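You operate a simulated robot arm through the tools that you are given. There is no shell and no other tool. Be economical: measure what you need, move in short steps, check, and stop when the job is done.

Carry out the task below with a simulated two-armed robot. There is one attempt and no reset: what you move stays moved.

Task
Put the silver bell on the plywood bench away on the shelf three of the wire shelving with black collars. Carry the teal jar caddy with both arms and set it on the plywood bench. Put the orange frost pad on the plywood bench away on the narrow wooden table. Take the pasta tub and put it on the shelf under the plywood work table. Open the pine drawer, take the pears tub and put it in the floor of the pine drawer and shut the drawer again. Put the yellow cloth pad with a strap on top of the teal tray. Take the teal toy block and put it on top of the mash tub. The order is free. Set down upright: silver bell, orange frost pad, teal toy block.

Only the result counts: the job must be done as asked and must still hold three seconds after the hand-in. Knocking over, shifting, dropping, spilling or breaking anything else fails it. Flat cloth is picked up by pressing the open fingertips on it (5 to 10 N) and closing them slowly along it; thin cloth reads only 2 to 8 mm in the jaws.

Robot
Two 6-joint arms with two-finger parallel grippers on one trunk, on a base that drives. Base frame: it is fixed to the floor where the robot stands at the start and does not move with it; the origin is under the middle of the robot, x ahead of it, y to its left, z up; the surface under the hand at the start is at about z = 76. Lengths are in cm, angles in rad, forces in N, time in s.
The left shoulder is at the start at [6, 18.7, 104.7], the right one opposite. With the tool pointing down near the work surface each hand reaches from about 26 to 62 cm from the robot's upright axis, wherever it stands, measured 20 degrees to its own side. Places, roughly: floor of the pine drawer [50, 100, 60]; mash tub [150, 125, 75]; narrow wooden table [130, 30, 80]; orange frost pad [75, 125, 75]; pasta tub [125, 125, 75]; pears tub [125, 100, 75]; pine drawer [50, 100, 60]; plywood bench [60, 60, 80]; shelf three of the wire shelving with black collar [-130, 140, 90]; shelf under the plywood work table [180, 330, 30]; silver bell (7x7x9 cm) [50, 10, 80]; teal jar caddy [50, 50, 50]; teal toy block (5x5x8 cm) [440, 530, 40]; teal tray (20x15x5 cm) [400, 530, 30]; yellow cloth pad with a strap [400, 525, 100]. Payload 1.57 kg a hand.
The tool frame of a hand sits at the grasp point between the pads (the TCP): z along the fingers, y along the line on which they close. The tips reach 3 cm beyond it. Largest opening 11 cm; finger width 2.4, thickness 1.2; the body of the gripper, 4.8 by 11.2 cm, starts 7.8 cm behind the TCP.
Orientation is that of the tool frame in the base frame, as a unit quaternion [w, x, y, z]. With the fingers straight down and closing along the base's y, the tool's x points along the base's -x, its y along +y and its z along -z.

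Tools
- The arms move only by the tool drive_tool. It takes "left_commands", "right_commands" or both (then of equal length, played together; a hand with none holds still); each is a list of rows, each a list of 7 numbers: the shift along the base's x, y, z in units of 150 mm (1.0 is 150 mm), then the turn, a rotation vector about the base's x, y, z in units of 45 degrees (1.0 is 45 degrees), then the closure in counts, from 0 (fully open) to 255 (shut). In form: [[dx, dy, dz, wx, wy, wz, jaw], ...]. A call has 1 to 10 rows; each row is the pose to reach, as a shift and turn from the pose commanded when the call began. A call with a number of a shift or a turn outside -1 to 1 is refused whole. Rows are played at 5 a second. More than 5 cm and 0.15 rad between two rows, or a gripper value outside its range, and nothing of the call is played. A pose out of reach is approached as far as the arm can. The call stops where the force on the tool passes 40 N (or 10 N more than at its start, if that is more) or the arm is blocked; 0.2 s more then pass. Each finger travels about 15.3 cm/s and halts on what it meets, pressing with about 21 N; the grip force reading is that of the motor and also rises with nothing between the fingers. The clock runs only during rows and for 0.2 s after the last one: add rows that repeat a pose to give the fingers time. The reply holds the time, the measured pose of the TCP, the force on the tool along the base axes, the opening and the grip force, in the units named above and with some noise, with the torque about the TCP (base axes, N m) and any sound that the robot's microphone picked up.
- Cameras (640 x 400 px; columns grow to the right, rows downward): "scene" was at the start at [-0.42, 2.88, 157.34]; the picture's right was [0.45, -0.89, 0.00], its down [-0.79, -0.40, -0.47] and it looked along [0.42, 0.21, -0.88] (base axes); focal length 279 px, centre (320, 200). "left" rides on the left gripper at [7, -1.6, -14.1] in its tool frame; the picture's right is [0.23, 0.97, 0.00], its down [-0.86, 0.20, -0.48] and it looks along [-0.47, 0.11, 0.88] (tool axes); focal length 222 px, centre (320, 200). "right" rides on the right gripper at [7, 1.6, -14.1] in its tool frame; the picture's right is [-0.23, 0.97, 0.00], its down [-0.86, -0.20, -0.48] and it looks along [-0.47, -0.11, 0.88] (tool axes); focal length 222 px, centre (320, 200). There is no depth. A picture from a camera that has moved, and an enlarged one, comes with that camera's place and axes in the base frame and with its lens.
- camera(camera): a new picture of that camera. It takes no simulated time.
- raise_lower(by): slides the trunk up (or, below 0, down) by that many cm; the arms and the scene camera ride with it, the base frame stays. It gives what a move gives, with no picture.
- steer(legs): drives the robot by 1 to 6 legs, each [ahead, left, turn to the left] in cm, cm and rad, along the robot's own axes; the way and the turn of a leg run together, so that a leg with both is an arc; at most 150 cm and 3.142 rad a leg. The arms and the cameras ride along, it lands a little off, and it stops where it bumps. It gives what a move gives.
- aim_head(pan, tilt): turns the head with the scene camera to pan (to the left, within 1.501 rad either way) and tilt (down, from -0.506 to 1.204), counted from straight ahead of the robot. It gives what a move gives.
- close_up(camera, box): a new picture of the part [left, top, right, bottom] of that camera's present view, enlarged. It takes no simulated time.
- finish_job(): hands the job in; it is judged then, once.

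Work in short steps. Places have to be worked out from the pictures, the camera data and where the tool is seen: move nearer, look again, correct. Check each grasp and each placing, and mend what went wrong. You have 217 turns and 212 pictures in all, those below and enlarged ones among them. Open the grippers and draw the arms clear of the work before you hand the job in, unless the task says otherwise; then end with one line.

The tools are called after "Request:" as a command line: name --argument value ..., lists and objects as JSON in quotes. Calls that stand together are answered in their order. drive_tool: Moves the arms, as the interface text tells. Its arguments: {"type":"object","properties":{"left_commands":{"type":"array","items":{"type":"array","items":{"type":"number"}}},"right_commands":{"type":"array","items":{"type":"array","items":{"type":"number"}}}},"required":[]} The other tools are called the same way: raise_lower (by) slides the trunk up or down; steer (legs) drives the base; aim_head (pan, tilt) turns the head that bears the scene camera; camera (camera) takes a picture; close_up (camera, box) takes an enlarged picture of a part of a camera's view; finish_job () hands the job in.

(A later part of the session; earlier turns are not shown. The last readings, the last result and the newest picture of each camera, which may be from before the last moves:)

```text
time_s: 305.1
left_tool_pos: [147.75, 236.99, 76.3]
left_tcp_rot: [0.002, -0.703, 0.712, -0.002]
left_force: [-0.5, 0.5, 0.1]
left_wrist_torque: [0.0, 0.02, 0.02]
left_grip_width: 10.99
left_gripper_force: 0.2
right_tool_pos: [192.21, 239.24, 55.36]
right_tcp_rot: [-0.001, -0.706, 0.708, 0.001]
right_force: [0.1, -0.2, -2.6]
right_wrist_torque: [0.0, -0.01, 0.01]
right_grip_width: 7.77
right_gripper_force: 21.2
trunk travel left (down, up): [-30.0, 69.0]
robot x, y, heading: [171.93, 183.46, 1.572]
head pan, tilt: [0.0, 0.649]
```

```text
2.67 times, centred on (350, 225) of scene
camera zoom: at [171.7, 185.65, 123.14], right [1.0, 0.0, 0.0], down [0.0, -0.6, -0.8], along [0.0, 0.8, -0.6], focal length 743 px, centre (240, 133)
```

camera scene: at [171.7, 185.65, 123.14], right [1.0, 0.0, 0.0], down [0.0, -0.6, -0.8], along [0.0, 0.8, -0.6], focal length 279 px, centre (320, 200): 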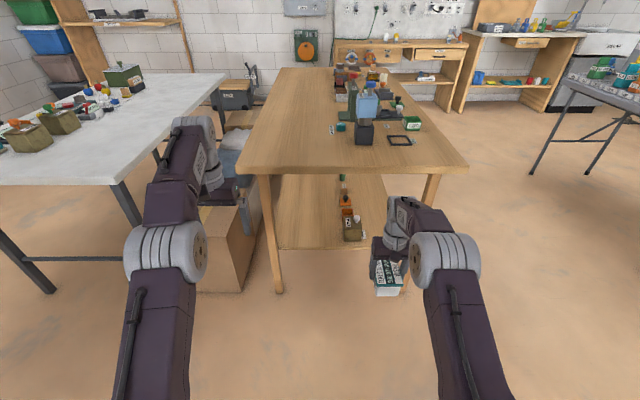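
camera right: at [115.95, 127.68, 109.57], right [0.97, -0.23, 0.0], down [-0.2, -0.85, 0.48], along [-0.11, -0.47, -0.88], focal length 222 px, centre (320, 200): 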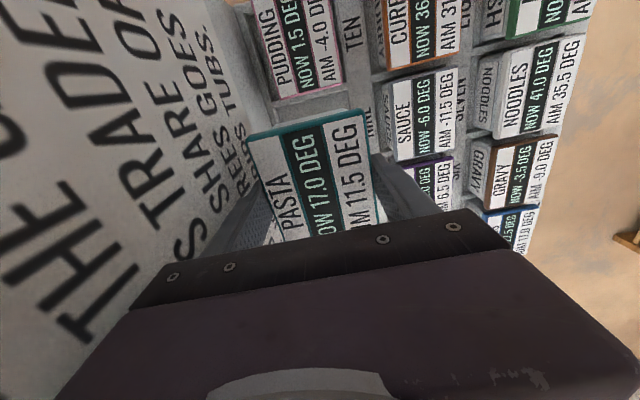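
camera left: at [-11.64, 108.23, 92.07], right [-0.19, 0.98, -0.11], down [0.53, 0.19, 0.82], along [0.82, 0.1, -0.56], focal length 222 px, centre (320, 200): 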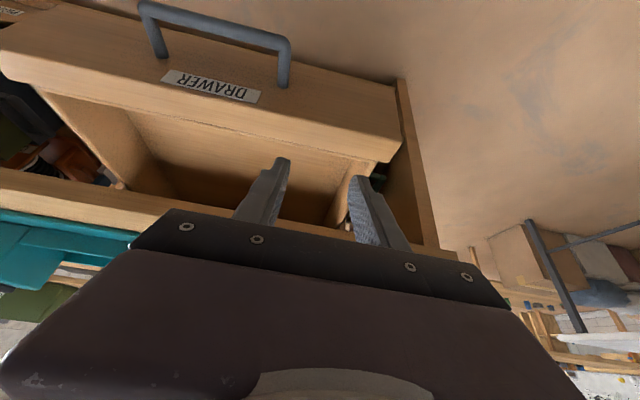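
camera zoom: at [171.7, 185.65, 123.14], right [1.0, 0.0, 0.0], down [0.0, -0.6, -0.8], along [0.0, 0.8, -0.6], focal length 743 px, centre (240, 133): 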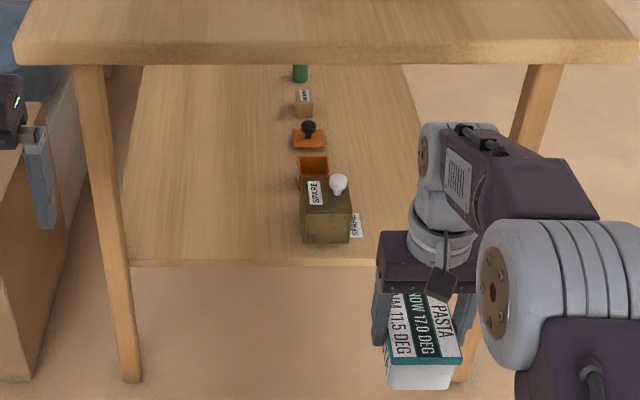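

The left part of the shelf is free (x 153–180). I prepare the arms (left up and in), lower the trunk, then drive in.

Request:
drive_tool --left_commands '[[0, -0.2, 0.2, 0, 0, 0, 0], [0, -0.4, 0.4, 0, 0, 0, 0], [0, -0.6, 0.6, 0, 0, 0, 0], [0, -0.8, 0.8, 0, 0, 0, 0]]' --right_commands '[[0, 0, 0.15, 0, 0, 0, 255], [0, 0, 0.3, 0, 0, 0, 255], [0, 0, 0.45, 0, 0, 0, 255], [0, 0, 0.6, 0, 0, 0, 255]]'

Request:
raise_lower --by -22

Request:
steer --legs '[[0, 19, 0], [20, 0, 0]]'

Request:
camera --camera "scene"

```text
time_s: 306.1
left_tool_pos: [147.81, 224.99, 88.25]
left_tcp_rot: [0.002, -0.702, 0.712, -0.002]
left_force: [-0.6, -0.5, 0.4]
left_wrist_torque: [-0.02, -0.01, 0.01]
left_grip_width: 10.99
left_gripper_force: 0.0
right_tool_pos: [192.21, 239.19, 64.32]
right_tcp_rot: [-0.001, -0.706, 0.709, 0.001]
right_force: [-0.1, -0.6, -3.4]
right_wrist_torque: [-0.01, 0.01, 0.02]
right_grip_width: 7.77
right_gripper_force: 21.0
trunk travel left (down, up): [-30.0, 69.0]
robot x, y, heading: [172.1, 182.7, 1.569]
head pan, tilt: [0.0, 0.649]
```

```text
time_s: 308.4
left_tool_pos: [147.87, 225.24, 66.31]
left_tcp_rot: [0.002, -0.702, 0.712, -0.002]
left_force: [-0.2, -0.3, -1.1]
left_wrist_torque: [-0.02, 0.01, -0.03]
left_grip_width: 11.01
left_gripper_force: 0.0
right_tool_pos: [192.13, 239.24, 42.45]
right_tcp_rot: [-0.001, -0.706, 0.708, 0.001]
right_force: [0.9, -0.3, -2.9]
right_wrist_torque: [-0.01, -0.02, 0.03]
right_grip_width: 7.78
right_gripper_force: 20.8
trunk travel left (down, up): [-8.0, 91.0]
robot x, y, heading: [171.72, 182.72, 1.569]
head pan, tilt: [0.0, 0.649]
```

```text
time_s: 311.2
left_tool_pos: [129.01, 245.18, 66.29]
left_tcp_rot: [0.002, -0.702, 0.713, -0.003]
left_force: [0.4, -0.7, 0.6]
left_wrist_torque: [-0.03, 0.05, -0.03]
left_grip_width: 11.02
left_gripper_force: 0.0
right_tool_pos: [173.37, 259.16, 42.29]
right_tcp_rot: [-0.001, -0.705, 0.709, 0.001]
right_force: [-0.4, -0.1, -3.4]
right_wrist_torque: [0.01, 0.02, -0.01]
right_grip_width: 7.78
right_gripper_force: 21.0
trunk travel left (down, up): [-8.0, 91.0]
robot x, y, heading: [153.39, 203.11, 1.561]
head pan, tilt: [0.0, 0.649]
```

```text
82 pictures are left
camera scene: at [152.81, 205.67, 101.14], right [1.0, 0.0, 0.0], down [0.0, -0.6, -0.8], along [0.0, 0.8, -0.6], focal length 279 px, centre (320, 200)
```

scene: 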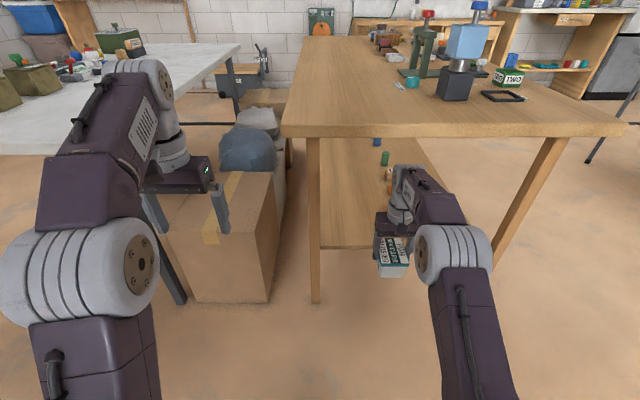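

Left hand clears the box. I drive 18 cm further in.

Request:
steer --legs '[[18, 0, 0.008]]'

Request:
camera --camera "right"

Request:
camera --camera "scene"

```text
time_s: 312.7
left_tool_pos: [128.76, 263.35, 66.25]
left_tcp_rot: [0.002, -0.703, 0.711, -0.002]
left_force: [0.7, -0.5, 0.0]
left_wrist_torque: [-0.03, 0.0, 0.03]
left_grip_width: 10.99
left_gripper_force: 0.0
right_tool_pos: [173.06, 277.53, 42.3]
right_tcp_rot: [0.0, -0.707, 0.707, 0.001]
right_force: [0.3, 0.6, -2.7]
right_wrist_torque: [-0.04, -0.02, 0.04]
right_grip_width: 7.78
right_gripper_force: 20.7
trunk travel left (down, up): [-8.0, 91.0]
robot x, y, heading: [152.69, 221.12, 1.574]
head pan, tilt: [0.0, 0.649]
```

```text
81 pictures are left
camera right: at [171.51, 270.64, 56.48], right [-0.97, 0.23, 0.0], down [0.2, 0.86, 0.48], along [0.11, 0.47, -0.88], focal length 222 px, centre (320, 200)
```

right: 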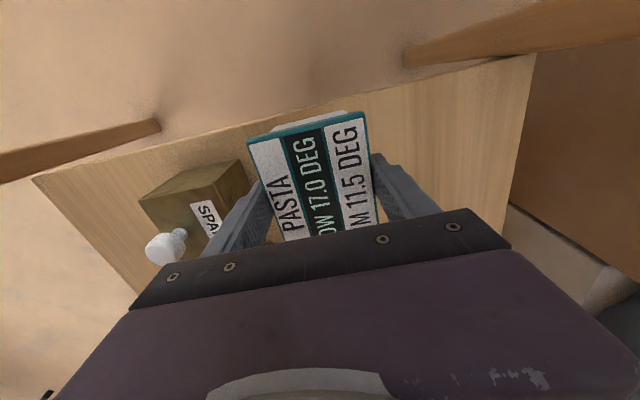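

```text
80 pictures are left
camera scene: at [152.81, 223.9, 101.14], right [1.0, 0.0, 0.0], down [0.0, -0.6, -0.8], along [0.0, 0.8, -0.6], focal length 279 px, centre (320, 200)
```

scene: 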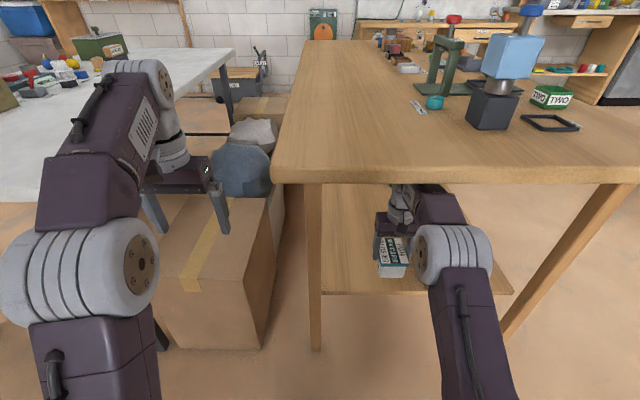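

Shelf edge is at y≈273. I drive 5 cm more and shift the tub to about (167, 284).

Request:
steer --legs '[[5, 0, 0]]'

Request:
drive_tool --right_commands '[[-0.15, 0, 0, 0, 0, 0, 255], [-0.3, 0.05, 0, 0, 0, 0, 255], [-0.4, 0.12, 0, 0, 0, 0, 255], [-0.4, 0.15, 0, 0, 0, 0, 255]]'

Request:
camera --camera "right"

```text
time_s: 313.6
left_tool_pos: [128.71, 268.39, 66.3]
left_tcp_rot: [0.001, -0.703, 0.711, -0.001]
left_force: [-0.9, 0.3, 0.4]
left_wrist_torque: [0.02, 0.02, 0.02]
left_grip_width: 10.99
left_gripper_force: 0.2
right_tool_pos: [173.14, 282.61, 42.32]
right_tcp_rot: [-0.001, -0.707, 0.707, 0.0]
right_force: [-0.1, -0.2, -2.8]
right_wrist_torque: [0.0, -0.01, -0.02]
right_grip_width: 7.75
right_gripper_force: 21.1
trunk travel left (down, up): [-8.0, 91.0]
robot x, y, heading: [153.03, 226.19, 1.575]
head pan, tilt: [0.0, 0.649]
```

```text
time_s: 314.6
left_tool_pos: [128.74, 268.4, 66.16]
left_tcp_rot: [0.002, -0.704, 0.711, -0.002]
left_force: [0.7, 0.6, -0.1]
left_wrist_torque: [-0.04, -0.02, 0.04]
left_grip_width: 10.98
left_gripper_force: 0.2
right_tool_pos: [167.15, 285.07, 42.27]
right_tcp_rot: [0.001, 0.707, -0.707, -0.001]
right_force: [0.1, 0.2, -3.5]
right_wrist_torque: [0.01, 0.01, 0.02]
right_grip_width: 7.78
right_gripper_force: 21.4
trunk travel left (down, up): [-8.0, 91.0]
robot x, y, heading: [153.08, 226.2, 1.576]
head pan, tilt: [0.0, 0.649]
```

```text
79 pictures are left
camera right: at [165.58, 277.99, 56.43], right [-0.97, 0.23, 0.0], down [0.2, 0.86, 0.48], along [0.11, 0.47, -0.88], focal length 222 px, centre (320, 200)
```

right: 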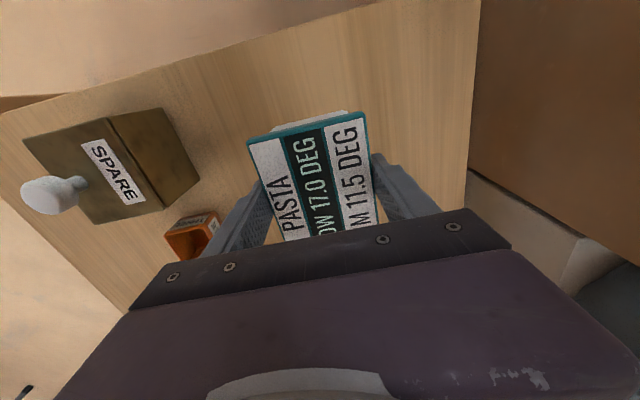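

Well inside the shelf and clear of other things. I lower to contact.

Request:
drive_tool --right_commands '[[0, 0, -0.15, 0, 0, 0, 255], [0, 0, -0.25, 0, 0, 0, 255], [0, 0, -0.33, 0, 0, 0, 255], [0, 0, -0.4, 0, 0, 0, 255]]'

```text
time_s: 315.6
left_tool_pos: [128.84, 268.39, 66.34]
left_tcp_rot: [0.002, -0.704, 0.711, 0.0]
left_force: [-0.1, -0.5, 0.1]
left_wrist_torque: [-0.04, -0.01, 0.0]
left_grip_width: 10.99
left_gripper_force: 0.1
right_tool_pos: [167.07, 285.05, 36.47]
right_tcp_rot: [0.0, -0.706, 0.708, 0.002]
right_force: [1.4, -0.5, 9.4]
right_wrist_torque: [-0.52, -0.04, 0.04]
right_grip_width: 7.78
right_gripper_force: 21.1
trunk travel left (down, up): [-8.0, 91.0]
robot x, y, heading: [153.04, 226.45, 1.572]
head pan, tilt: [0.0, 0.649]
```

Contact. I release and rise.

Request:
drive_tool --right_commands '[[0, 0, 0, 0, 0, 0, 150], [0, 0, 0, 0, 0, 0, 46], [0, 0, 0, 0, 0, 0, 35], [0, 0, 0.15, 0, 0, 0, 35], [0, 0, 0.4, 0, 0, 0, 35], [0, 0, 0.55, 0, 0, 0, 35]]'

Request:
camera --camera "right"

```text
time_s: 317.0
left_tool_pos: [128.67, 268.37, 66.3]
left_tcp_rot: [0.002, -0.703, 0.711, -0.002]
left_force: [-0.2, 0.4, 0.6]
left_wrist_torque: [0.0, -0.02, 0.04]
left_grip_width: 11.03
left_gripper_force: 0.0
right_tool_pos: [167.26, 284.56, 44.54]
right_tcp_rot: [0.0, -0.707, 0.707, 0.001]
right_force: [-0.1, 0.1, 0.6]
right_wrist_torque: [-0.02, 0.01, -0.01]
right_grip_width: 9.49
right_gripper_force: 0.1
right hand out of reach, approached as far as the arm can: row 6
trunk travel left (down, up): [-8.0, 91.0]
robot x, y, heading: [152.85, 226.25, 1.571]
head pan, tilt: [0.0, 0.649]
```

```text
78 pictures are left
camera right: at [165.58, 277.55, 58.65], right [-0.97, 0.23, 0.0], down [0.2, 0.86, 0.48], along [0.11, 0.47, -0.88], focal length 222 px, centre (320, 200)
```

right: 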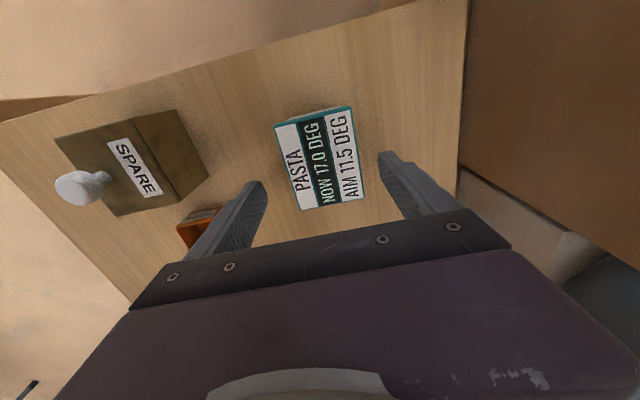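

Pasta placed. I back out, raise the trunk, and head for the far table.

Request:
steer --legs '[[-38, 0, 0]]'

Request:
raise_lower --by 40

Request:
raise_lower --by 20

Request:
steer --legs '[[0, -115, 0]]'

Request:
aim_head --pan -0.2 --tilt 0.45

Request:
camera --camera "scene"

```text
time_s: 319.5
left_tool_pos: [128.93, 230.21, 66.23]
left_tcp_rot: [0.002, -0.703, 0.712, -0.003]
left_force: [-0.6, 0.5, -0.3]
left_wrist_torque: [0.03, 0.01, 0.03]
left_grip_width: 10.99
left_gripper_force: 0.2
right_tool_pos: [167.3, 246.1, 44.58]
right_tcp_rot: [-0.001, -0.707, 0.707, 0.0]
right_force: [0.2, -0.1, 0.4]
right_wrist_torque: [0.0, 0.01, 0.02]
right_grip_width: 9.5
right_gripper_force: 0.0
trunk travel left (down, up): [-8.0, 91.0]
robot x, y, heading: [152.94, 188.43, 1.573]
head pan, tilt: [0.0, 0.649]
```

```text
time_s: 323.3
left_tool_pos: [128.84, 230.24, 106.26]
left_tcp_rot: [0.002, -0.703, 0.711, -0.001]
left_force: [0.3, 0.3, 0.0]
left_wrist_torque: [0.01, -0.01, -0.01]
left_grip_width: 10.98
left_gripper_force: 0.1
right_tool_pos: [167.23, 246.34, 84.43]
right_tcp_rot: [-0.001, -0.706, 0.708, 0.0]
right_force: [0.2, -0.6, -0.3]
right_wrist_torque: [-0.01, 0.01, -0.03]
right_grip_width: 9.47
right_gripper_force: 0.0
trunk travel left (down, up): [-48.0, 51.0]
robot x, y, heading: [153.04, 187.75, 1.566]
head pan, tilt: [0.0, 0.649]
```

```text
time_s: 325.5
left_tool_pos: [128.73, 230.15, 126.23]
left_tcp_rot: [0.002, -0.703, 0.711, -0.002]
left_force: [-0.1, 0.2, 0.2]
left_wrist_torque: [0.01, 0.0, -0.01]
left_grip_width: 10.99
left_gripper_force: 0.1
right_tool_pos: [167.16, 246.22, 104.38]
right_tcp_rot: [-0.001, -0.706, 0.708, 0.001]
right_force: [0.3, 0.3, -0.4]
right_wrist_torque: [0.05, -0.01, -0.01]
right_grip_width: 9.49
right_gripper_force: 0.0
trunk travel left (down, up): [-68.0, 31.0]
robot x, y, heading: [153.27, 188.48, 1.571]
head pan, tilt: [0.0, 0.649]
```

```text
time_s: 331.4
left_tool_pos: [245.12, 229.96, 126.31]
left_tcp_rot: [0.002, -0.701, 0.713, -0.002]
left_force: [-1.2, 0.1, 0.0]
left_wrist_torque: [0.02, 0.01, 0.0]
left_grip_width: 10.99
left_gripper_force: 0.0
right_tool_pos: [283.67, 245.8, 104.4]
right_tcp_rot: [-0.001, -0.705, 0.709, 0.001]
right_force: [-0.4, 0.3, -0.6]
right_wrist_torque: [0.0, -0.01, 0.02]
right_grip_width: 9.49
right_gripper_force: 0.0
trunk travel left (down, up): [-68.0, 31.0]
robot x, y, heading: [269.43, 187.81, 1.567]
head pan, tilt: [0.0, 0.649]
```

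```text
time_s: 332.1
left_tool_pos: [245.1, 229.96, 126.25]
left_tcp_rot: [0.002, -0.7, 0.714, -0.002]
left_force: [-0.3, 0.6, 0.1]
left_wrist_torque: [-0.01, 0.0, 0.0]
left_grip_width: 11.01
left_gripper_force: 0.0
right_tool_pos: [283.64, 245.85, 104.49]
right_tcp_rot: [0.0, -0.705, 0.709, 0.001]
right_force: [0.0, 0.0, -0.1]
right_wrist_torque: [0.03, 0.0, -0.03]
right_grip_width: 9.49
right_gripper_force: 0.1
trunk travel left (down, up): [-68.0, 31.0]
robot x, y, heading: [269.45, 187.67, 1.564]
head pan, tilt: [-0.201, 0.45]
```

```text
77 pictures are left
camera scene: at [270.82, 190.67, 162.92], right [0.98, -0.2, 0.0], down [-0.09, -0.43, -0.9], along [0.18, 0.88, -0.44], focal length 279 px, centre (320, 200)
```

scene: 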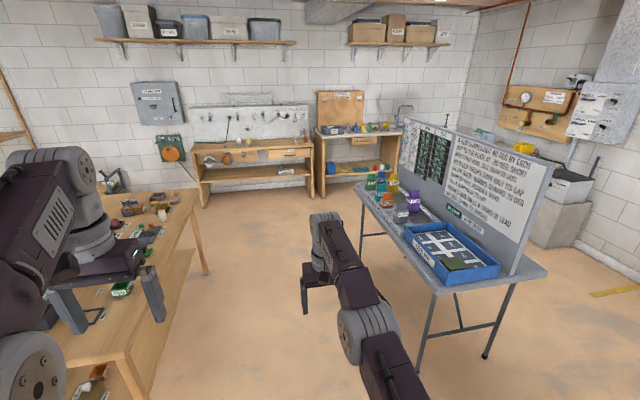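

Request:
close_up --camera "scene" --box '[180, 70, 440, 220]'

```text
2.46 times, centred on (310, 145) of scene
camera zoom: at [270.82, 190.67, 162.92], right [0.98, -0.2, 0.0], down [-0.09, -0.43, -0.9], along [0.18, 0.88, -0.44], focal length 686 px, centre (345, 335)
```

zoom: 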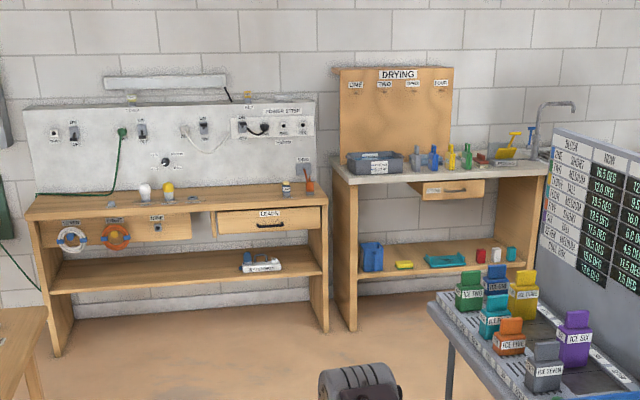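

The tray, block and bench are by the far wall ("DRYING" bench). I drive there.

Request:
steer --legs '[[140, -8, 0], [105, 0, 0.005]]'

Request:
steer --legs '[[0, -122, 0]]'

Request:
aim_head --pan 0 --tilt 0.55

Request:
camera --camera "scene"

```text
time_s: 344.1
left_tool_pos: [246.36, 473.14, 126.27]
left_tcp_rot: [-0.002, 0.716, -0.698, 0.001]
left_force: [-0.1, -0.3, 0.1]
left_wrist_torque: [0.02, 0.0, -0.01]
left_grip_width: 11.02
left_gripper_force: 0.0
right_tool_pos: [284.2, 490.49, 104.38]
right_tcp_rot: [0.0, 0.72, -0.694, -0.001]
right_force: [-0.7, 0.4, 0.1]
right_wrist_torque: [0.0, -0.02, 0.0]
right_grip_width: 9.51
right_gripper_force: 0.1
trunk travel left (down, up): [-68.0, 31.0]
robot x, y, heading: [271.91, 431.85, 1.608]
head pan, tilt: [-0.201, 0.45]
```

```text
time_s: 350.2
left_tool_pos: [367.07, 477.16, 126.26]
left_tcp_rot: [-0.002, 0.711, -0.703, 0.002]
left_force: [-0.5, 1.1, 0.0]
left_wrist_torque: [-0.01, 0.02, 0.0]
left_grip_width: 11.02
left_gripper_force: 0.0
right_tool_pos: [405.19, 493.92, 104.59]
right_tcp_rot: [0.0, 0.715, -0.699, -0.001]
right_force: [-0.6, -0.4, -0.5]
right_wrist_torque: [0.0, 0.02, 0.01]
right_grip_width: 9.5
right_gripper_force: 0.0
trunk travel left (down, up): [-68.0, 31.0]
robot x, y, heading: [391.89, 435.33, 1.592]
head pan, tilt: [-0.201, 0.45]
```

```text
time_s: 350.9
left_tool_pos: [367.09, 477.14, 126.29]
left_tcp_rot: [-0.002, 0.711, -0.704, 0.001]
left_force: [-0.3, -0.2, -0.1]
left_wrist_torque: [0.0, 0.04, 0.02]
left_grip_width: 10.99
left_gripper_force: 0.1
right_tool_pos: [405.15, 494.16, 104.45]
right_tcp_rot: [0.0, 0.715, -0.7, -0.001]
right_force: [-0.4, -0.1, 0.2]
right_wrist_torque: [0.01, -0.02, 0.01]
right_grip_width: 9.5
right_gripper_force: 0.1
trunk travel left (down, up): [-68.0, 31.0]
robot x, y, heading: [392.3, 435.76, 1.594]
head pan, tilt: [0.0, 0.55]
```

```text
75 pictures are left
camera scene: at [391.94, 438.52, 162.03], right [1.0, 0.02, 0.0], down [0.01, -0.52, -0.85], along [-0.02, 0.85, -0.52], focal length 279 px, centre (320, 200)
```

scene: 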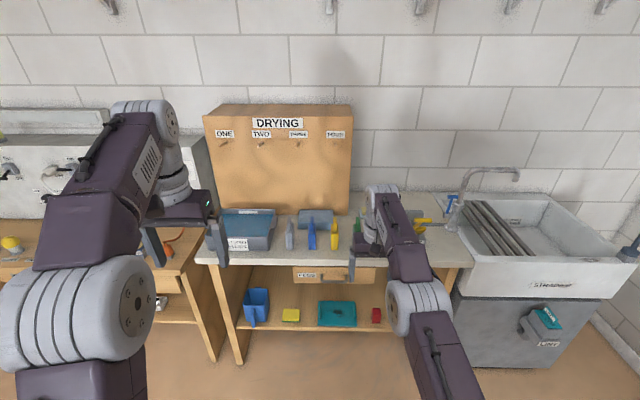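

My right arm hides the middle; I pull it aside and zoom.

Request:
drive_tool --right_commands '[[0.3, -0.1, 0, 0, 0, 0, 35], [0.6, -0.2, 0, 0, 0, 0, 35], [0.9, -0.3, 0, 0, 0, 0, 35], [1.0, -0.5, 0, 0, 0, 0, 0]]'

Request:
close_up --camera "scene" --box '[190, 180, 480, 350]'

```text
time_s: 351.9
left_tool_pos: [367.03, 477.17, 126.27]
left_tcp_rot: [-0.002, 0.711, -0.703, 0.002]
left_force: [0.0, 0.2, 0.3]
left_wrist_torque: [-0.01, -0.02, -0.02]
left_grip_width: 10.97
left_gripper_force: 0.0
right_tool_pos: [413.33, 493.7, 105.41]
right_tcp_rot: [0.001, 0.714, -0.7, 0.0]
right_force: [0.8, 0.1, 0.0]
right_wrist_torque: [-0.01, -0.01, -0.03]
right_grip_width: 10.98
right_gripper_force: 0.1
right hand out of reach, approached as far as the arm can: row 1, 2, 3, 4
trunk travel left (down, up): [-68.0, 31.0]
robot x, y, heading: [392.05, 435.62, 1.586]
head pan, tilt: [0.0, 0.55]
```

```text
2.21 times, centred on (335, 265) of scene
camera zoom: at [391.93, 438.52, 162.02], right [1.0, 0.02, 0.0], down [0.01, -0.52, -0.85], along [-0.02, 0.85, -0.52], focal length 615 px, centre (287, 57)
```

zoom: 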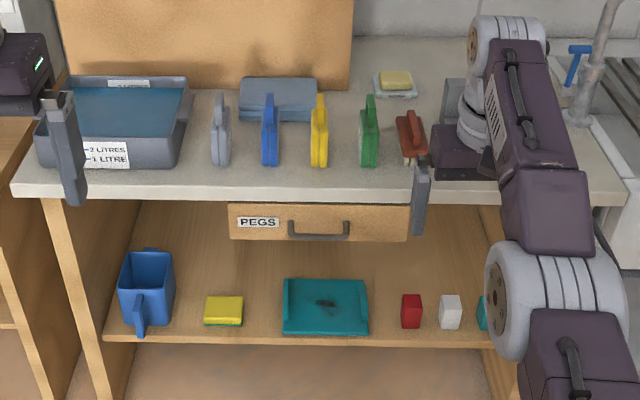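

Request:
close_up --camera "scene" --box '[280, 210, 400, 270]'

Request:
close_up --camera "scene" --box '[230, 280, 420, 350]'

Request:
camera --camera "right"

```text
5.33 times, centred on (340, 240) of scene
camera zoom: at [391.93, 438.52, 162.02], right [1.0, 0.02, 0.0], down [0.01, -0.52, -0.85], along [-0.02, 0.85, -0.52], focal length 1487 px, centre (213, -13)
```

zoom: 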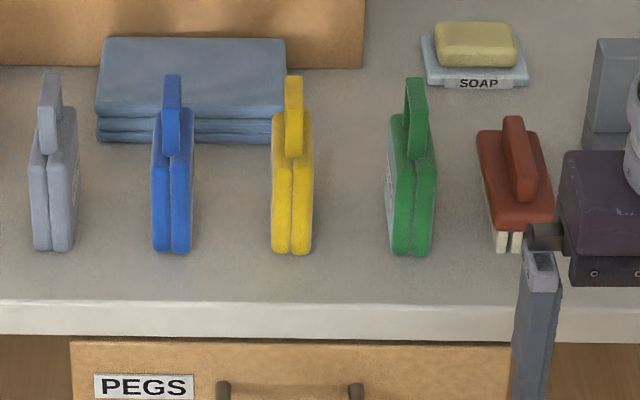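

```text
3.37 times, centred on (325, 315) of scene
camera zoom: at [391.93, 438.52, 162.02], right [1.0, 0.02, 0.0], down [0.01, -0.52, -0.85], along [-0.02, 0.85, -0.52], focal length 939 px, centre (303, -187)
```

zoom: 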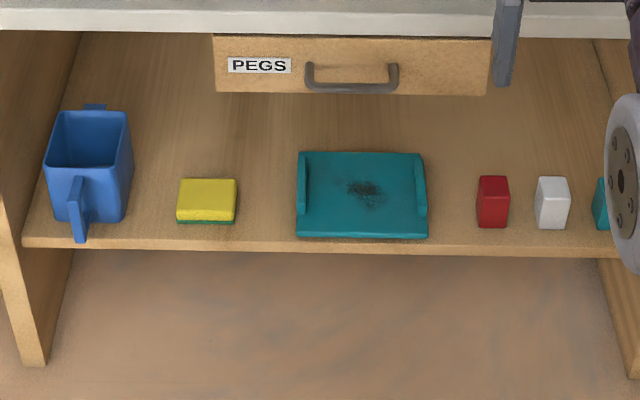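

```text
71 pictures are left
camera right: at [411.93, 486.78, 119.52], right [-0.98, 0.21, 0.0], down [0.18, 0.86, 0.48], along [0.1, 0.47, -0.88], focal length 222 px, centre (320, 200)
```

right: 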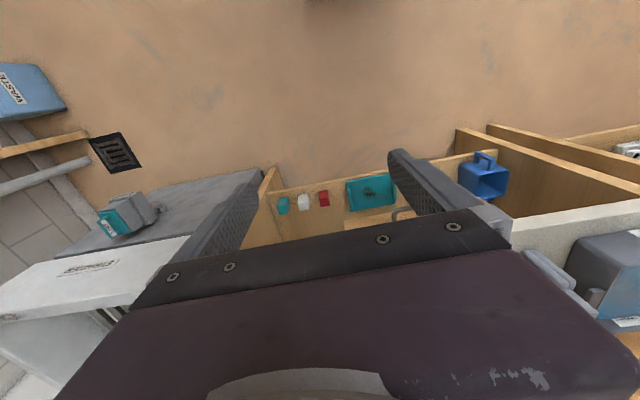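

Yellow pad stands on the bench top near (395.6, 523) with a strap loop above; the tray is on the lower shelf at about (399, 537). I raise 10, shift left 14 and approach.

Request:
raise_lower --by 12

Request:
steer --legs '[[0, 13, -0.015], [26, 0, 0]]'

Request:
camera --camera "right"

Request:
camera --camera "scene"

```text
time_s: 353.4
left_tool_pos: [367.05, 477.11, 138.2]
left_tcp_rot: [-0.002, 0.711, -0.703, 0.002]
left_force: [0.2, 0.6, -0.1]
left_wrist_torque: [-0.02, -0.01, -0.02]
left_grip_width: 11.02
left_gripper_force: 0.2
right_tool_pos: [413.26, 493.79, 117.33]
right_tcp_rot: [0.001, 0.715, -0.699, 0.0]
right_force: [-0.1, -0.9, 1.3]
right_wrist_torque: [-0.02, 0.02, 0.01]
right_grip_width: 11.0
right_gripper_force: 0.0
trunk travel left (down, up): [-80.0, 19.0]
robot x, y, heading: [391.93, 435.51, 1.592]
head pan, tilt: [0.0, 0.55]
```

```text
time_s: 356.1
left_tool_pos: [354.64, 503.33, 138.26]
left_tcp_rot: [0.003, -0.705, 0.709, -0.001]
left_force: [0.1, -0.3, -0.1]
left_wrist_torque: [0.02, -0.03, 0.0]
left_grip_width: 11.01
left_gripper_force: 0.1
right_tool_pos: [401.22, 519.24, 117.43]
right_tcp_rot: [0.0, 0.708, -0.706, 0.0]
right_force: [0.1, -0.1, -0.1]
right_wrist_torque: [0.02, -0.02, -0.01]
right_grip_width: 11.01
right_gripper_force: 0.0
trunk travel left (down, up): [-80.0, 19.0]
robot x, y, heading: [378.7, 461.44, 1.572]
head pan, tilt: [0.0, 0.55]
```

```text
70 pictures are left
camera right: at [399.59, 512.25, 131.6], right [-0.97, 0.22, 0.0], down [0.2, 0.86, 0.48], along [0.11, 0.47, -0.88], focal length 222 px, centre (320, 200)
```

right: 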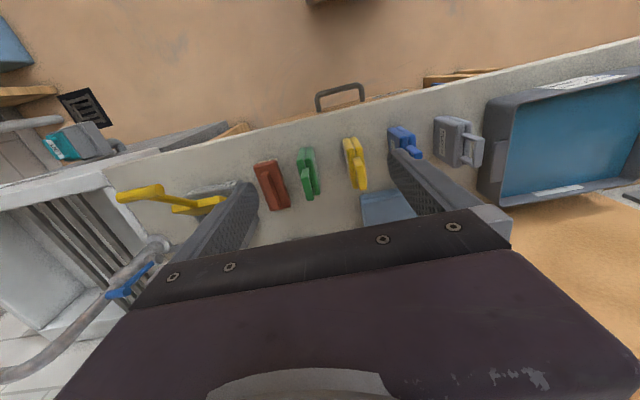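

```text
69 pictures are left
camera scene: at [378.81, 464.27, 174.03], right [1.0, 0.01, 0.0], down [0.0, -0.52, -0.85], along [0.0, 0.85, -0.52], focal length 279 px, centre (320, 200)
```

scene: 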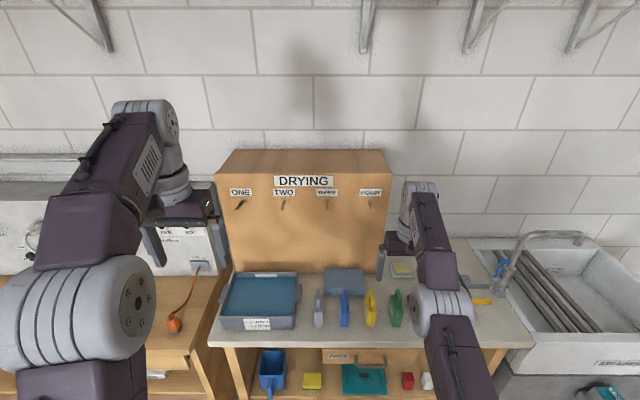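

Yellow pad triangulated: body (396.2, 524.6–531), top z≈91, strap to ≈94.5. I drive 12 cm ahead and descend onto it.

Request:
steer --legs '[[12, 0, 0]]'

Request:
drive_tool --right_commands '[[-0.15, -0.1, -0.2, 0, 0, 0, 127], [-0.32, -0.2, -0.4, 0, 0, 0, 127], [-0.33, -0.22, -0.7, 0, 0, 0, 127], [-0.33, -0.22, -1.0, 0, 0, 0, 127]]'

Request:
camera --camera "right"

```text
time_s: 357.4
left_tool_pos: [354.61, 515.37, 138.37]
left_tcp_rot: [0.003, -0.704, 0.71, -0.001]
left_force: [-0.5, -0.7, -0.1]
left_wrist_torque: [-0.01, -0.03, 0.03]
left_grip_width: 10.99
left_gripper_force: 0.0
right_tool_pos: [401.03, 531.22, 117.47]
right_tcp_rot: [0.0, 0.707, -0.707, 0.0]
right_force: [0.2, 0.1, 0.2]
right_wrist_torque: [0.01, 0.01, -0.01]
right_grip_width: 10.99
right_gripper_force: 0.1
trunk travel left (down, up): [-80.0, 19.0]
robot x, y, heading: [379.01, 473.68, 1.577]
head pan, tilt: [0.0, 0.55]
```

```text
time_s: 358.4
left_tool_pos: [354.6, 515.71, 138.31]
left_tcp_rot: [0.002, -0.705, 0.71, -0.002]
left_force: [1.1, 0.1, 0.0]
left_wrist_torque: [0.01, 0.0, -0.01]
left_grip_width: 10.98
left_gripper_force: 0.0
right_tool_pos: [397.9, 532.84, 110.36]
right_tcp_rot: [0.002, 0.708, -0.706, 0.001]
right_force: [0.7, 0.7, 0.1]
right_wrist_torque: [0.02, -0.02, 0.01]
right_grip_width: 5.53
right_gripper_force: 0.0
right hand out of reach, approached as far as the arm can: row 1, 2, 3, 4
trunk travel left (down, up): [-80.0, 19.0]
robot x, y, heading: [379.17, 473.53, 1.578]
head pan, tilt: [0.0, 0.55]
```

```text
68 pictures are left
camera right: at [396.31, 526.04, 124.5], right [-0.97, 0.22, 0.0], down [0.2, 0.86, 0.48], along [0.11, 0.46, -0.88], focal length 222 px, centre (320, 200)
```

right: 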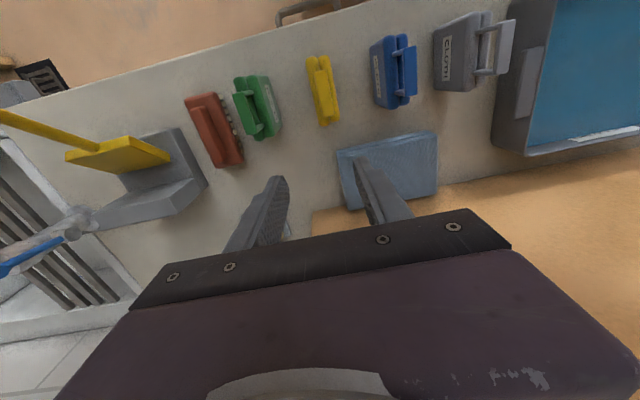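

It was at its reach limit there. I bring it back toward the robot first and down.

Request:
drive_tool --right_commands '[[0, -0.2, 0, 0, 0, 0, 127], [-0.05, -0.4, -0.1, 0, 0, 0, 127], [-0.1, -0.4, -0.4, 0, 0, 0, 127], [-0.11, -0.34, -0.65, 0, 0, 0, 127]]'

Request:
camera --camera "right"

```text
time_s: 359.4
left_tool_pos: [354.57, 515.73, 138.18]
left_tcp_rot: [0.003, -0.705, 0.709, -0.002]
left_force: [-0.2, -0.4, 0.1]
left_wrist_torque: [-0.02, 0.02, -0.04]
left_grip_width: 11.02
left_gripper_force: 0.1
right_tool_pos: [396.32, 533.49, 104.44]
right_tcp_rot: [0.003, 0.708, -0.706, 0.001]
right_force: [0.3, 0.3, 0.0]
right_wrist_torque: [-0.06, -0.01, -0.03]
right_grip_width: 5.51
right_gripper_force: 0.1
right hand out of reach, approached as far as the arm can: row 1, 2, 3, 4
trunk travel left (down, up): [-80.0, 19.0]
robot x, y, heading: [379.08, 473.73, 1.576]
head pan, tilt: [0.0, 0.55]
```

```text
67 pictures are left
camera right: at [394.74, 526.56, 118.62], right [-0.97, 0.22, 0.0], down [0.2, 0.86, 0.47], along [0.11, 0.46, -0.88], focal length 222 px, centre (320, 200)
```

right: 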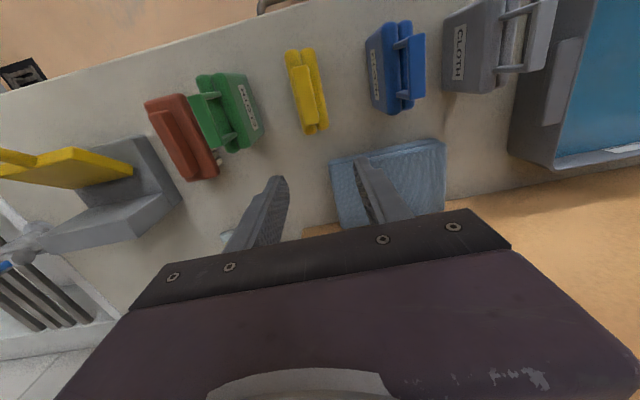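

The arm only resists moving inward, so I use the base: back 5.5 cm, then go straight down.

Request:
steer --legs '[[-5.5, 0, 0]]'

Request:
drive_tool --right_commands '[[0, 0, -0.1, 0, 0, 0, 127], [0, 0, -0.2, 0, 0, 0, 127], [0, 0, -0.3, 0, 0, 0, 127]]'

Request:
camera --camera "right"

```text
time_s: 360.3
left_tool_pos: [354.56, 510.83, 138.02]
left_tcp_rot: [0.0, -0.705, 0.71, -0.004]
left_force: [-0.8, 0.3, -0.9]
left_wrist_torque: [-0.05, -0.03, 0.0]
left_grip_width: 11.0
left_gripper_force: 0.1
right_tool_pos: [396.33, 528.44, 104.09]
right_tcp_rot: [0.005, 0.709, -0.705, 0.003]
right_force: [-0.2, 1.5, -0.5]
right_wrist_torque: [-0.06, -0.04, -0.01]
right_grip_width: 5.52
right_gripper_force: 0.1
trunk travel left (down, up): [-80.0, 19.0]
robot x, y, heading: [379.02, 468.25, 1.578]
head pan, tilt: [0.0, 0.55]
```

```text
time_s: 361.1
left_tool_pos: [354.69, 509.92, 138.33]
left_tcp_rot: [0.003, -0.705, 0.709, -0.001]
left_force: [-0.2, 0.2, 0.6]
left_wrist_torque: [0.02, -0.02, 0.01]
left_grip_width: 11.0
left_gripper_force: 0.1
right_tool_pos: [396.35, 527.76, 100.05]
right_tcp_rot: [0.002, 0.709, -0.705, 0.0]
right_force: [-0.8, -0.3, -0.1]
right_wrist_torque: [0.02, 0.02, 0.0]
right_grip_width: 5.52
right_gripper_force: 0.1
trunk travel left (down, up): [-80.0, 19.0]
robot x, y, heading: [379.12, 468.09, 1.576]
head pan, tilt: [0.0, 0.55]
```

```text
66 pictures are left
camera right: at [394.81, 520.92, 114.27], right [-0.97, 0.22, 0.0], down [0.2, 0.86, 0.48], along [0.1, 0.46, -0.88], focal length 222 px, centre (320, 200)
```

right: 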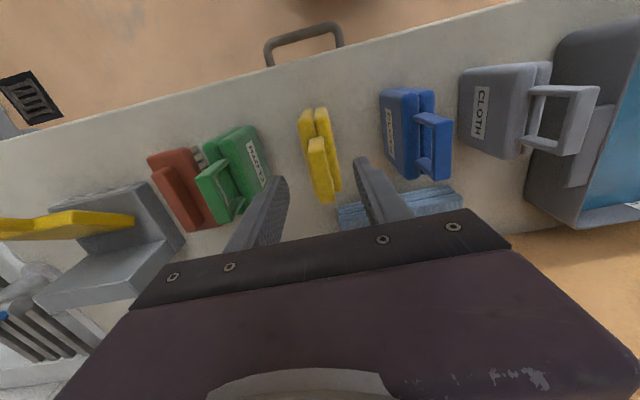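

Aligned with the yellow pad. I continue down to z≈89.

Request:
drive_tool --right_commands '[[0, 0.03, -0.2, 0, 0, 0, 127], [0, 0.04, -0.4, 0, 0, 0, 127], [0, 0.04, -0.6, 0, 0, 0, 127], [0, 0.04, -0.72, 0, 0, 0, 127]]'

Request:
camera --camera "right"

```text
time_s: 362.2
left_tool_pos: [354.57, 509.76, 138.39]
left_tcp_rot: [0.003, -0.705, 0.71, -0.001]
left_force: [-0.3, 0.1, 0.3]
left_wrist_torque: [-0.01, 0.0, 0.01]
left_grip_width: 11.02
left_gripper_force: 0.0
right_tool_pos: [396.39, 526.94, 90.76]
right_tcp_rot: [-0.003, 0.709, -0.706, -0.006]
right_force: [0.9, -3.0, 15.7]
right_wrist_torque: [0.13, 0.08, 0.03]
right_grip_width: 5.51
right_gripper_force: 0.0
right hand out of reach, approached as far as the arm can: row 1, 2, 3, 4
trunk travel left (down, up): [-80.0, 19.0]
robot x, y, heading: [379.44, 468.22, 1.578]
head pan, tilt: [0.0, 0.55]
stopped in row 4 (right hand): the force on the tool passed its limit at 53 N (the readings are from after the stop); the commanded pose is now the measured one
```

```text
65 pictures are left
camera right: at [394.79, 519.79, 104.84], right [-0.97, 0.22, 0.0], down [0.2, 0.85, 0.49], along [0.11, 0.48, -0.87], focal length 222 px, centre (320, 200)
```

right: 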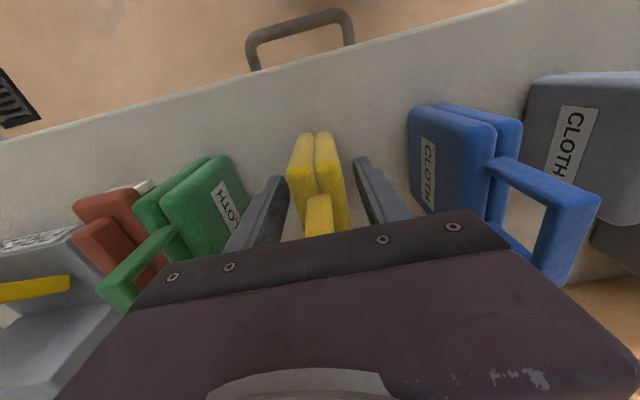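

Tips touched the bench (z≈88) straddling the pad. I lift 5 mm and close.

Request:
drive_tool --right_commands '[[0, 0, 0.04, 0, 0, 0, 127], [0, 0, 0.05, 0, 0, 0, 170], [0, 0, 0.05, 0, 0, 0, 220], [0, 0, 0.05, 0, 0, 0, 255], [0, 0, 0.05, 0, 0, 0, 255]]'

Request:
drive_tool --right_commands '[[0, 0, 0.1, 0, 0, 0, 255], [0, 0, 0.3, 0, 0, 0, 255], [0, 0, 0.6, 0, 0, 0, 255], [0, 0, 0.9, 0, 0, 0, 255]]'

Request:
camera --camera "right"

```text
time_s: 363.4
left_tool_pos: [354.6, 510.09, 138.28]
left_tcp_rot: [0.002, -0.705, 0.709, -0.001]
left_force: [0.2, -0.4, 0.0]
left_wrist_torque: [-0.01, 0.0, 0.01]
left_grip_width: 11.01
left_gripper_force: 0.1
right_tool_pos: [396.36, 527.19, 91.28]
right_tcp_rot: [-0.002, 0.709, -0.706, -0.002]
right_force: [-1.5, 0.1, -0.5]
right_wrist_torque: [0.01, 0.02, 0.0]
right_grip_width: 2.94
right_gripper_force: 20.8
trunk travel left (down, up): [-80.0, 19.0]
robot x, y, heading: [378.84, 468.3, 1.576]
head pan, tilt: [0.0, 0.55]
```

```text
time_s: 364.4
left_tool_pos: [354.55, 510.0, 138.27]
left_tcp_rot: [0.002, -0.704, 0.71, -0.002]
left_force: [-0.8, 0.0, -0.1]
left_wrist_torque: [0.0, -0.01, 0.02]
left_grip_width: 11.01
left_gripper_force: 0.0
right_tool_pos: [396.43, 526.98, 104.79]
right_tcp_rot: [-0.002, 0.709, -0.705, -0.003]
right_force: [0.4, 0.1, -0.1]
right_wrist_torque: [0.01, -0.02, -0.03]
right_grip_width: 2.91
right_gripper_force: 21.0
trunk travel left (down, up): [-80.0, 19.0]
robot x, y, heading: [378.84, 467.91, 1.576]
head pan, tilt: [0.0, 0.55]
```

```text
64 pictures are left
camera right: at [394.83, 519.95, 118.88], right [-0.97, 0.22, 0.0], down [0.2, 0.85, 0.48], along [0.11, 0.47, -0.88], focal length 222 px, centre (320, 200)
```

right: 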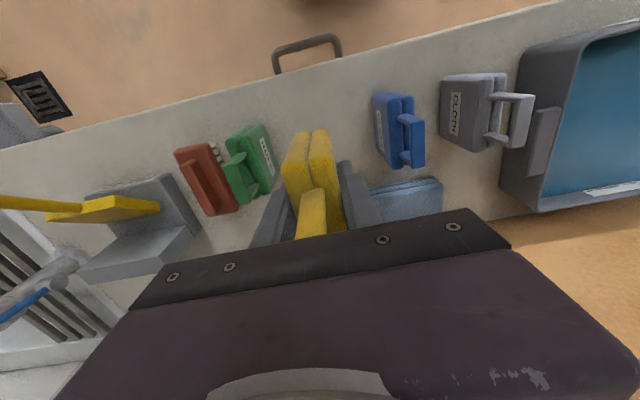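

Pad held. For the lower shelf I back off 45 cm, lower the trunk 62 cm, and retract the left hand.

Request:
steer --legs '[[-45, 0, 0]]'

Request:
raise_lower --by -40

Request:
raise_lower --by -22

Request:
drive_tool --left_commands '[[0, -0.2, 0, 0, 0, 0, 0], [0, -0.4, 0, 0, 0, 0, 0], [0, -0.6, 0, 0, 0, 0, 0], [0, -0.8, 0, 0, 0, 0, 0]]'

Request:
camera --camera "scene"

```text
time_s: 367.1
left_tool_pos: [354.83, 464.93, 138.2]
left_tcp_rot: [0.001, -0.705, 0.709, -0.003]
left_force: [0.3, -1.1, 0.3]
left_wrist_torque: [-0.02, 0.02, 0.0]
left_grip_width: 10.99
left_gripper_force: 0.1
right_tool_pos: [396.53, 481.97, 104.7]
right_tcp_rot: [-0.002, 0.709, -0.705, -0.002]
right_force: [-0.8, -0.1, -0.9]
right_wrist_torque: [-0.02, 0.0, 0.01]
right_grip_width: 2.95
right_gripper_force: 20.8
trunk travel left (down, up): [-80.0, 19.0]
robot x, y, heading: [379.43, 422.8, 1.576]
head pan, tilt: [0.0, 0.55]
```

```text
time_s: 370.9
left_tool_pos: [354.92, 464.7, 98.37]
left_tcp_rot: [0.001, -0.705, 0.709, -0.003]
left_force: [0.1, -0.6, -0.5]
left_wrist_torque: [0.01, -0.02, 0.0]
left_grip_width: 11.01
left_gripper_force: 0.2
right_tool_pos: [396.53, 481.79, 64.78]
right_tcp_rot: [-0.002, 0.709, -0.705, -0.004]
right_force: [0.0, 0.4, -0.9]
right_wrist_torque: [0.02, 0.0, 0.01]
right_grip_width: 2.93
right_gripper_force: 20.5
trunk travel left (down, up): [-40.0, 59.0]
robot x, y, heading: [379.25, 422.65, 1.576]
head pan, tilt: [0.0, 0.55]
```

```text
time_s: 373.2
left_tool_pos: [354.96, 464.8, 76.26]
left_tcp_rot: [0.002, -0.705, 0.709, -0.002]
left_force: [-0.4, 0.4, 0.7]
left_wrist_torque: [0.01, 0.0, 0.0]
left_grip_width: 11.02
left_gripper_force: 0.1
right_tool_pos: [396.52, 481.79, 42.79]
right_tcp_rot: [-0.001, 0.709, -0.705, -0.003]
right_force: [0.3, 0.3, -1.0]
right_wrist_torque: [0.0, 0.01, -0.03]
right_grip_width: 2.93
right_gripper_force: 20.7
trunk travel left (down, up): [-18.0, 81.0]
robot x, y, heading: [379.33, 422.63, 1.575]
head pan, tilt: [0.0, 0.55]
```

```text
time_s: 374.2
left_tool_pos: [355.02, 452.82, 76.18]
left_tcp_rot: [0.003, -0.705, 0.71, -0.002]
left_force: [-0.4, -0.8, 0.8]
left_wrist_torque: [0.02, 0.02, 0.01]
left_grip_width: 11.01
left_gripper_force: 0.0
right_tool_pos: [396.69, 481.77, 42.82]
right_tcp_rot: [-0.002, 0.71, -0.704, -0.003]
right_force: [0.1, 0.3, -0.3]
right_wrist_torque: [0.0, 0.01, 0.0]
right_grip_width: 2.91
right_gripper_force: 20.7
trunk travel left (down, up): [-18.0, 81.0]
robot x, y, heading: [379.48, 422.6, 1.574]
head pan, tilt: [0.0, 0.55]
```

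```text
63 pictures are left
camera scene: at [379.11, 425.76, 112.02], right [1.0, 0.01, 0.0], down [0.0, -0.52, -0.85], along [-0.01, 0.85, -0.52], focal length 279 px, centre (320, 200)
```

scene: 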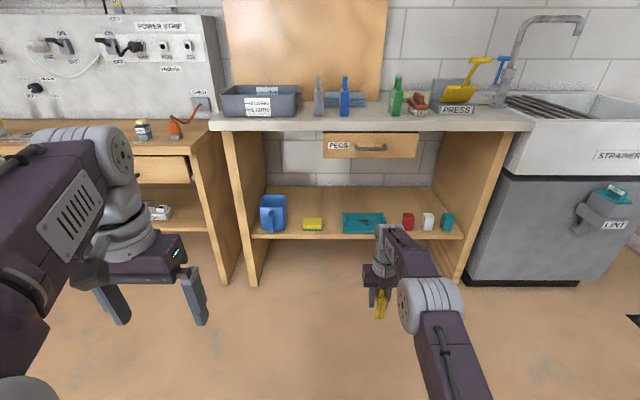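

Tray centre triangulates to (398.5, 532.5, ~34.5). I drive in with the pad at z≈43 in two steps.

Request:
steer --legs '[[36, -2, 0]]'

Request:
camera --camera "right"

Request:
camera --camera "scene"

```text
time_s: 376.6
left_tool_pos: [356.52, 489.24, 76.23]
left_tcp_rot: [0.002, -0.706, 0.708, -0.001]
left_force: [0.3, 1.1, -0.6]
left_wrist_torque: [-0.01, 0.0, -0.02]
left_grip_width: 11.0
left_gripper_force: 0.1
right_tool_pos: [398.1, 518.18, 42.71]
right_tcp_rot: [-0.002, 0.71, -0.704, -0.003]
right_force: [-0.6, -0.1, -0.8]
right_wrist_torque: [-0.03, 0.01, -0.02]
right_grip_width: 2.92
right_gripper_force: 21.1
trunk travel left (down, up): [-18.0, 81.0]
robot x, y, heading: [381.17, 459.33, 1.583]
head pan, tilt: [0.0, 0.55]
```

```text
62 pictures are left
camera right: at [396.56, 511.25, 56.81], right [-0.98, 0.22, 0.0], down [0.19, 0.85, 0.48], along [0.1, 0.47, -0.88], focal length 222 px, centre (320, 200)
```

right: 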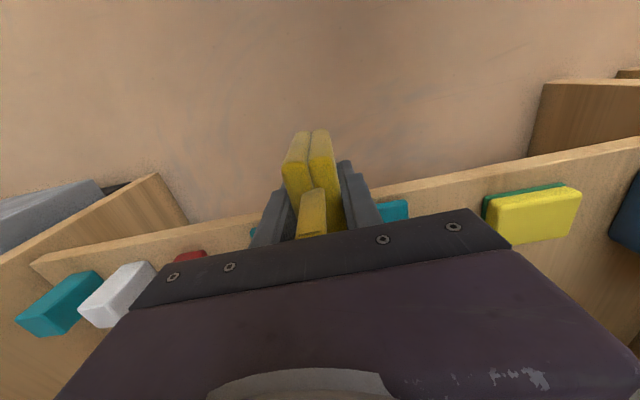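

```text
61 pictures are left
camera scene: at [380.77, 462.25, 112.02], right [1.0, 0.01, 0.0], down [0.01, -0.52, -0.85], along [-0.01, 0.85, -0.52], focal length 279 px, centre (320, 200)
```

scene: 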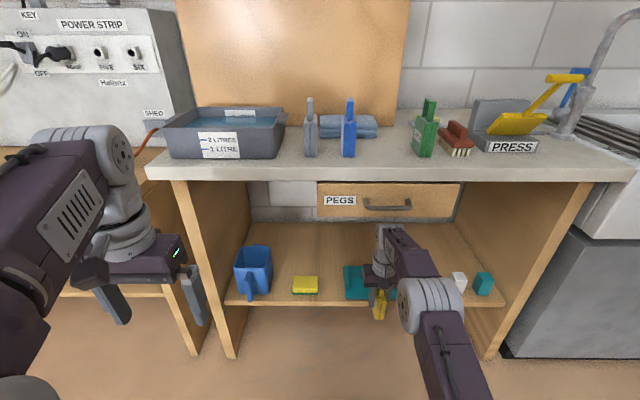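

Request:
steer --legs '[[14.5, 0, 0]]'

Request:
camera --camera "right"

Request:
camera --camera "scene"

```text
time_s: 377.9
left_tool_pos: [357.13, 501.9, 76.69]
left_tcp_rot: [0.005, -0.705, 0.709, 0.009]
left_force: [-0.6, -1.4, 0.2]
left_wrist_torque: [0.03, -0.03, -0.03]
left_grip_width: 11.03
left_gripper_force: 0.2
right_tool_pos: [398.44, 529.57, 39.57]
right_tcp_rot: [0.023, 0.709, -0.705, 0.015]
right_force: [4.7, -6.5, 21.0]
right_wrist_torque: [0.48, -0.36, -0.25]
right_grip_width: 2.94
right_gripper_force: 20.6
trunk travel left (down, up): [-18.0, 81.0]
robot x, y, heading: [380.57, 473.08, 1.58]
head pan, tilt: [0.0, 0.55]
```

```text
60 pictures are left
camera right: at [397.06, 523.38, 54.07], right [-0.97, 0.22, 0.0], down [0.2, 0.88, 0.43], along [0.1, 0.42, -0.9], focal length 222 px, centre (320, 200)
```

right: 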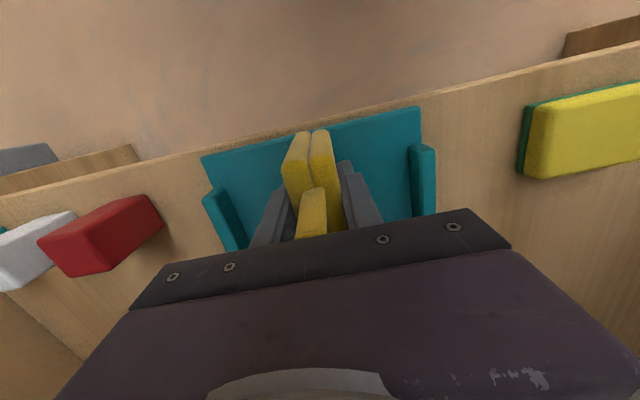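

```text
59 pictures are left
camera scene: at [381.62, 474.14, 111.79], right [1.0, 0.01, -0.01], down [-0.01, -0.51, -0.86], along [-0.01, 0.86, -0.51], focal length 279 px, centre (320, 200)
```

scene: 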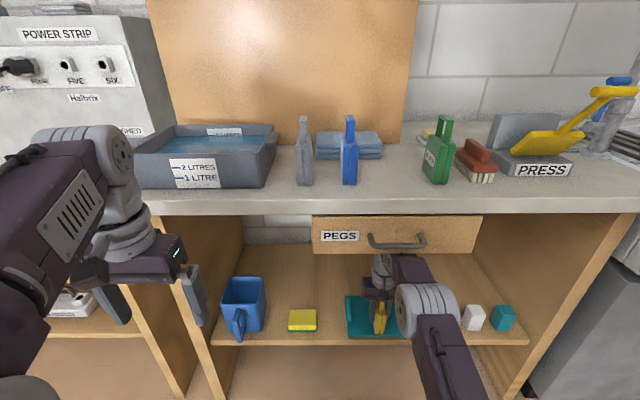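

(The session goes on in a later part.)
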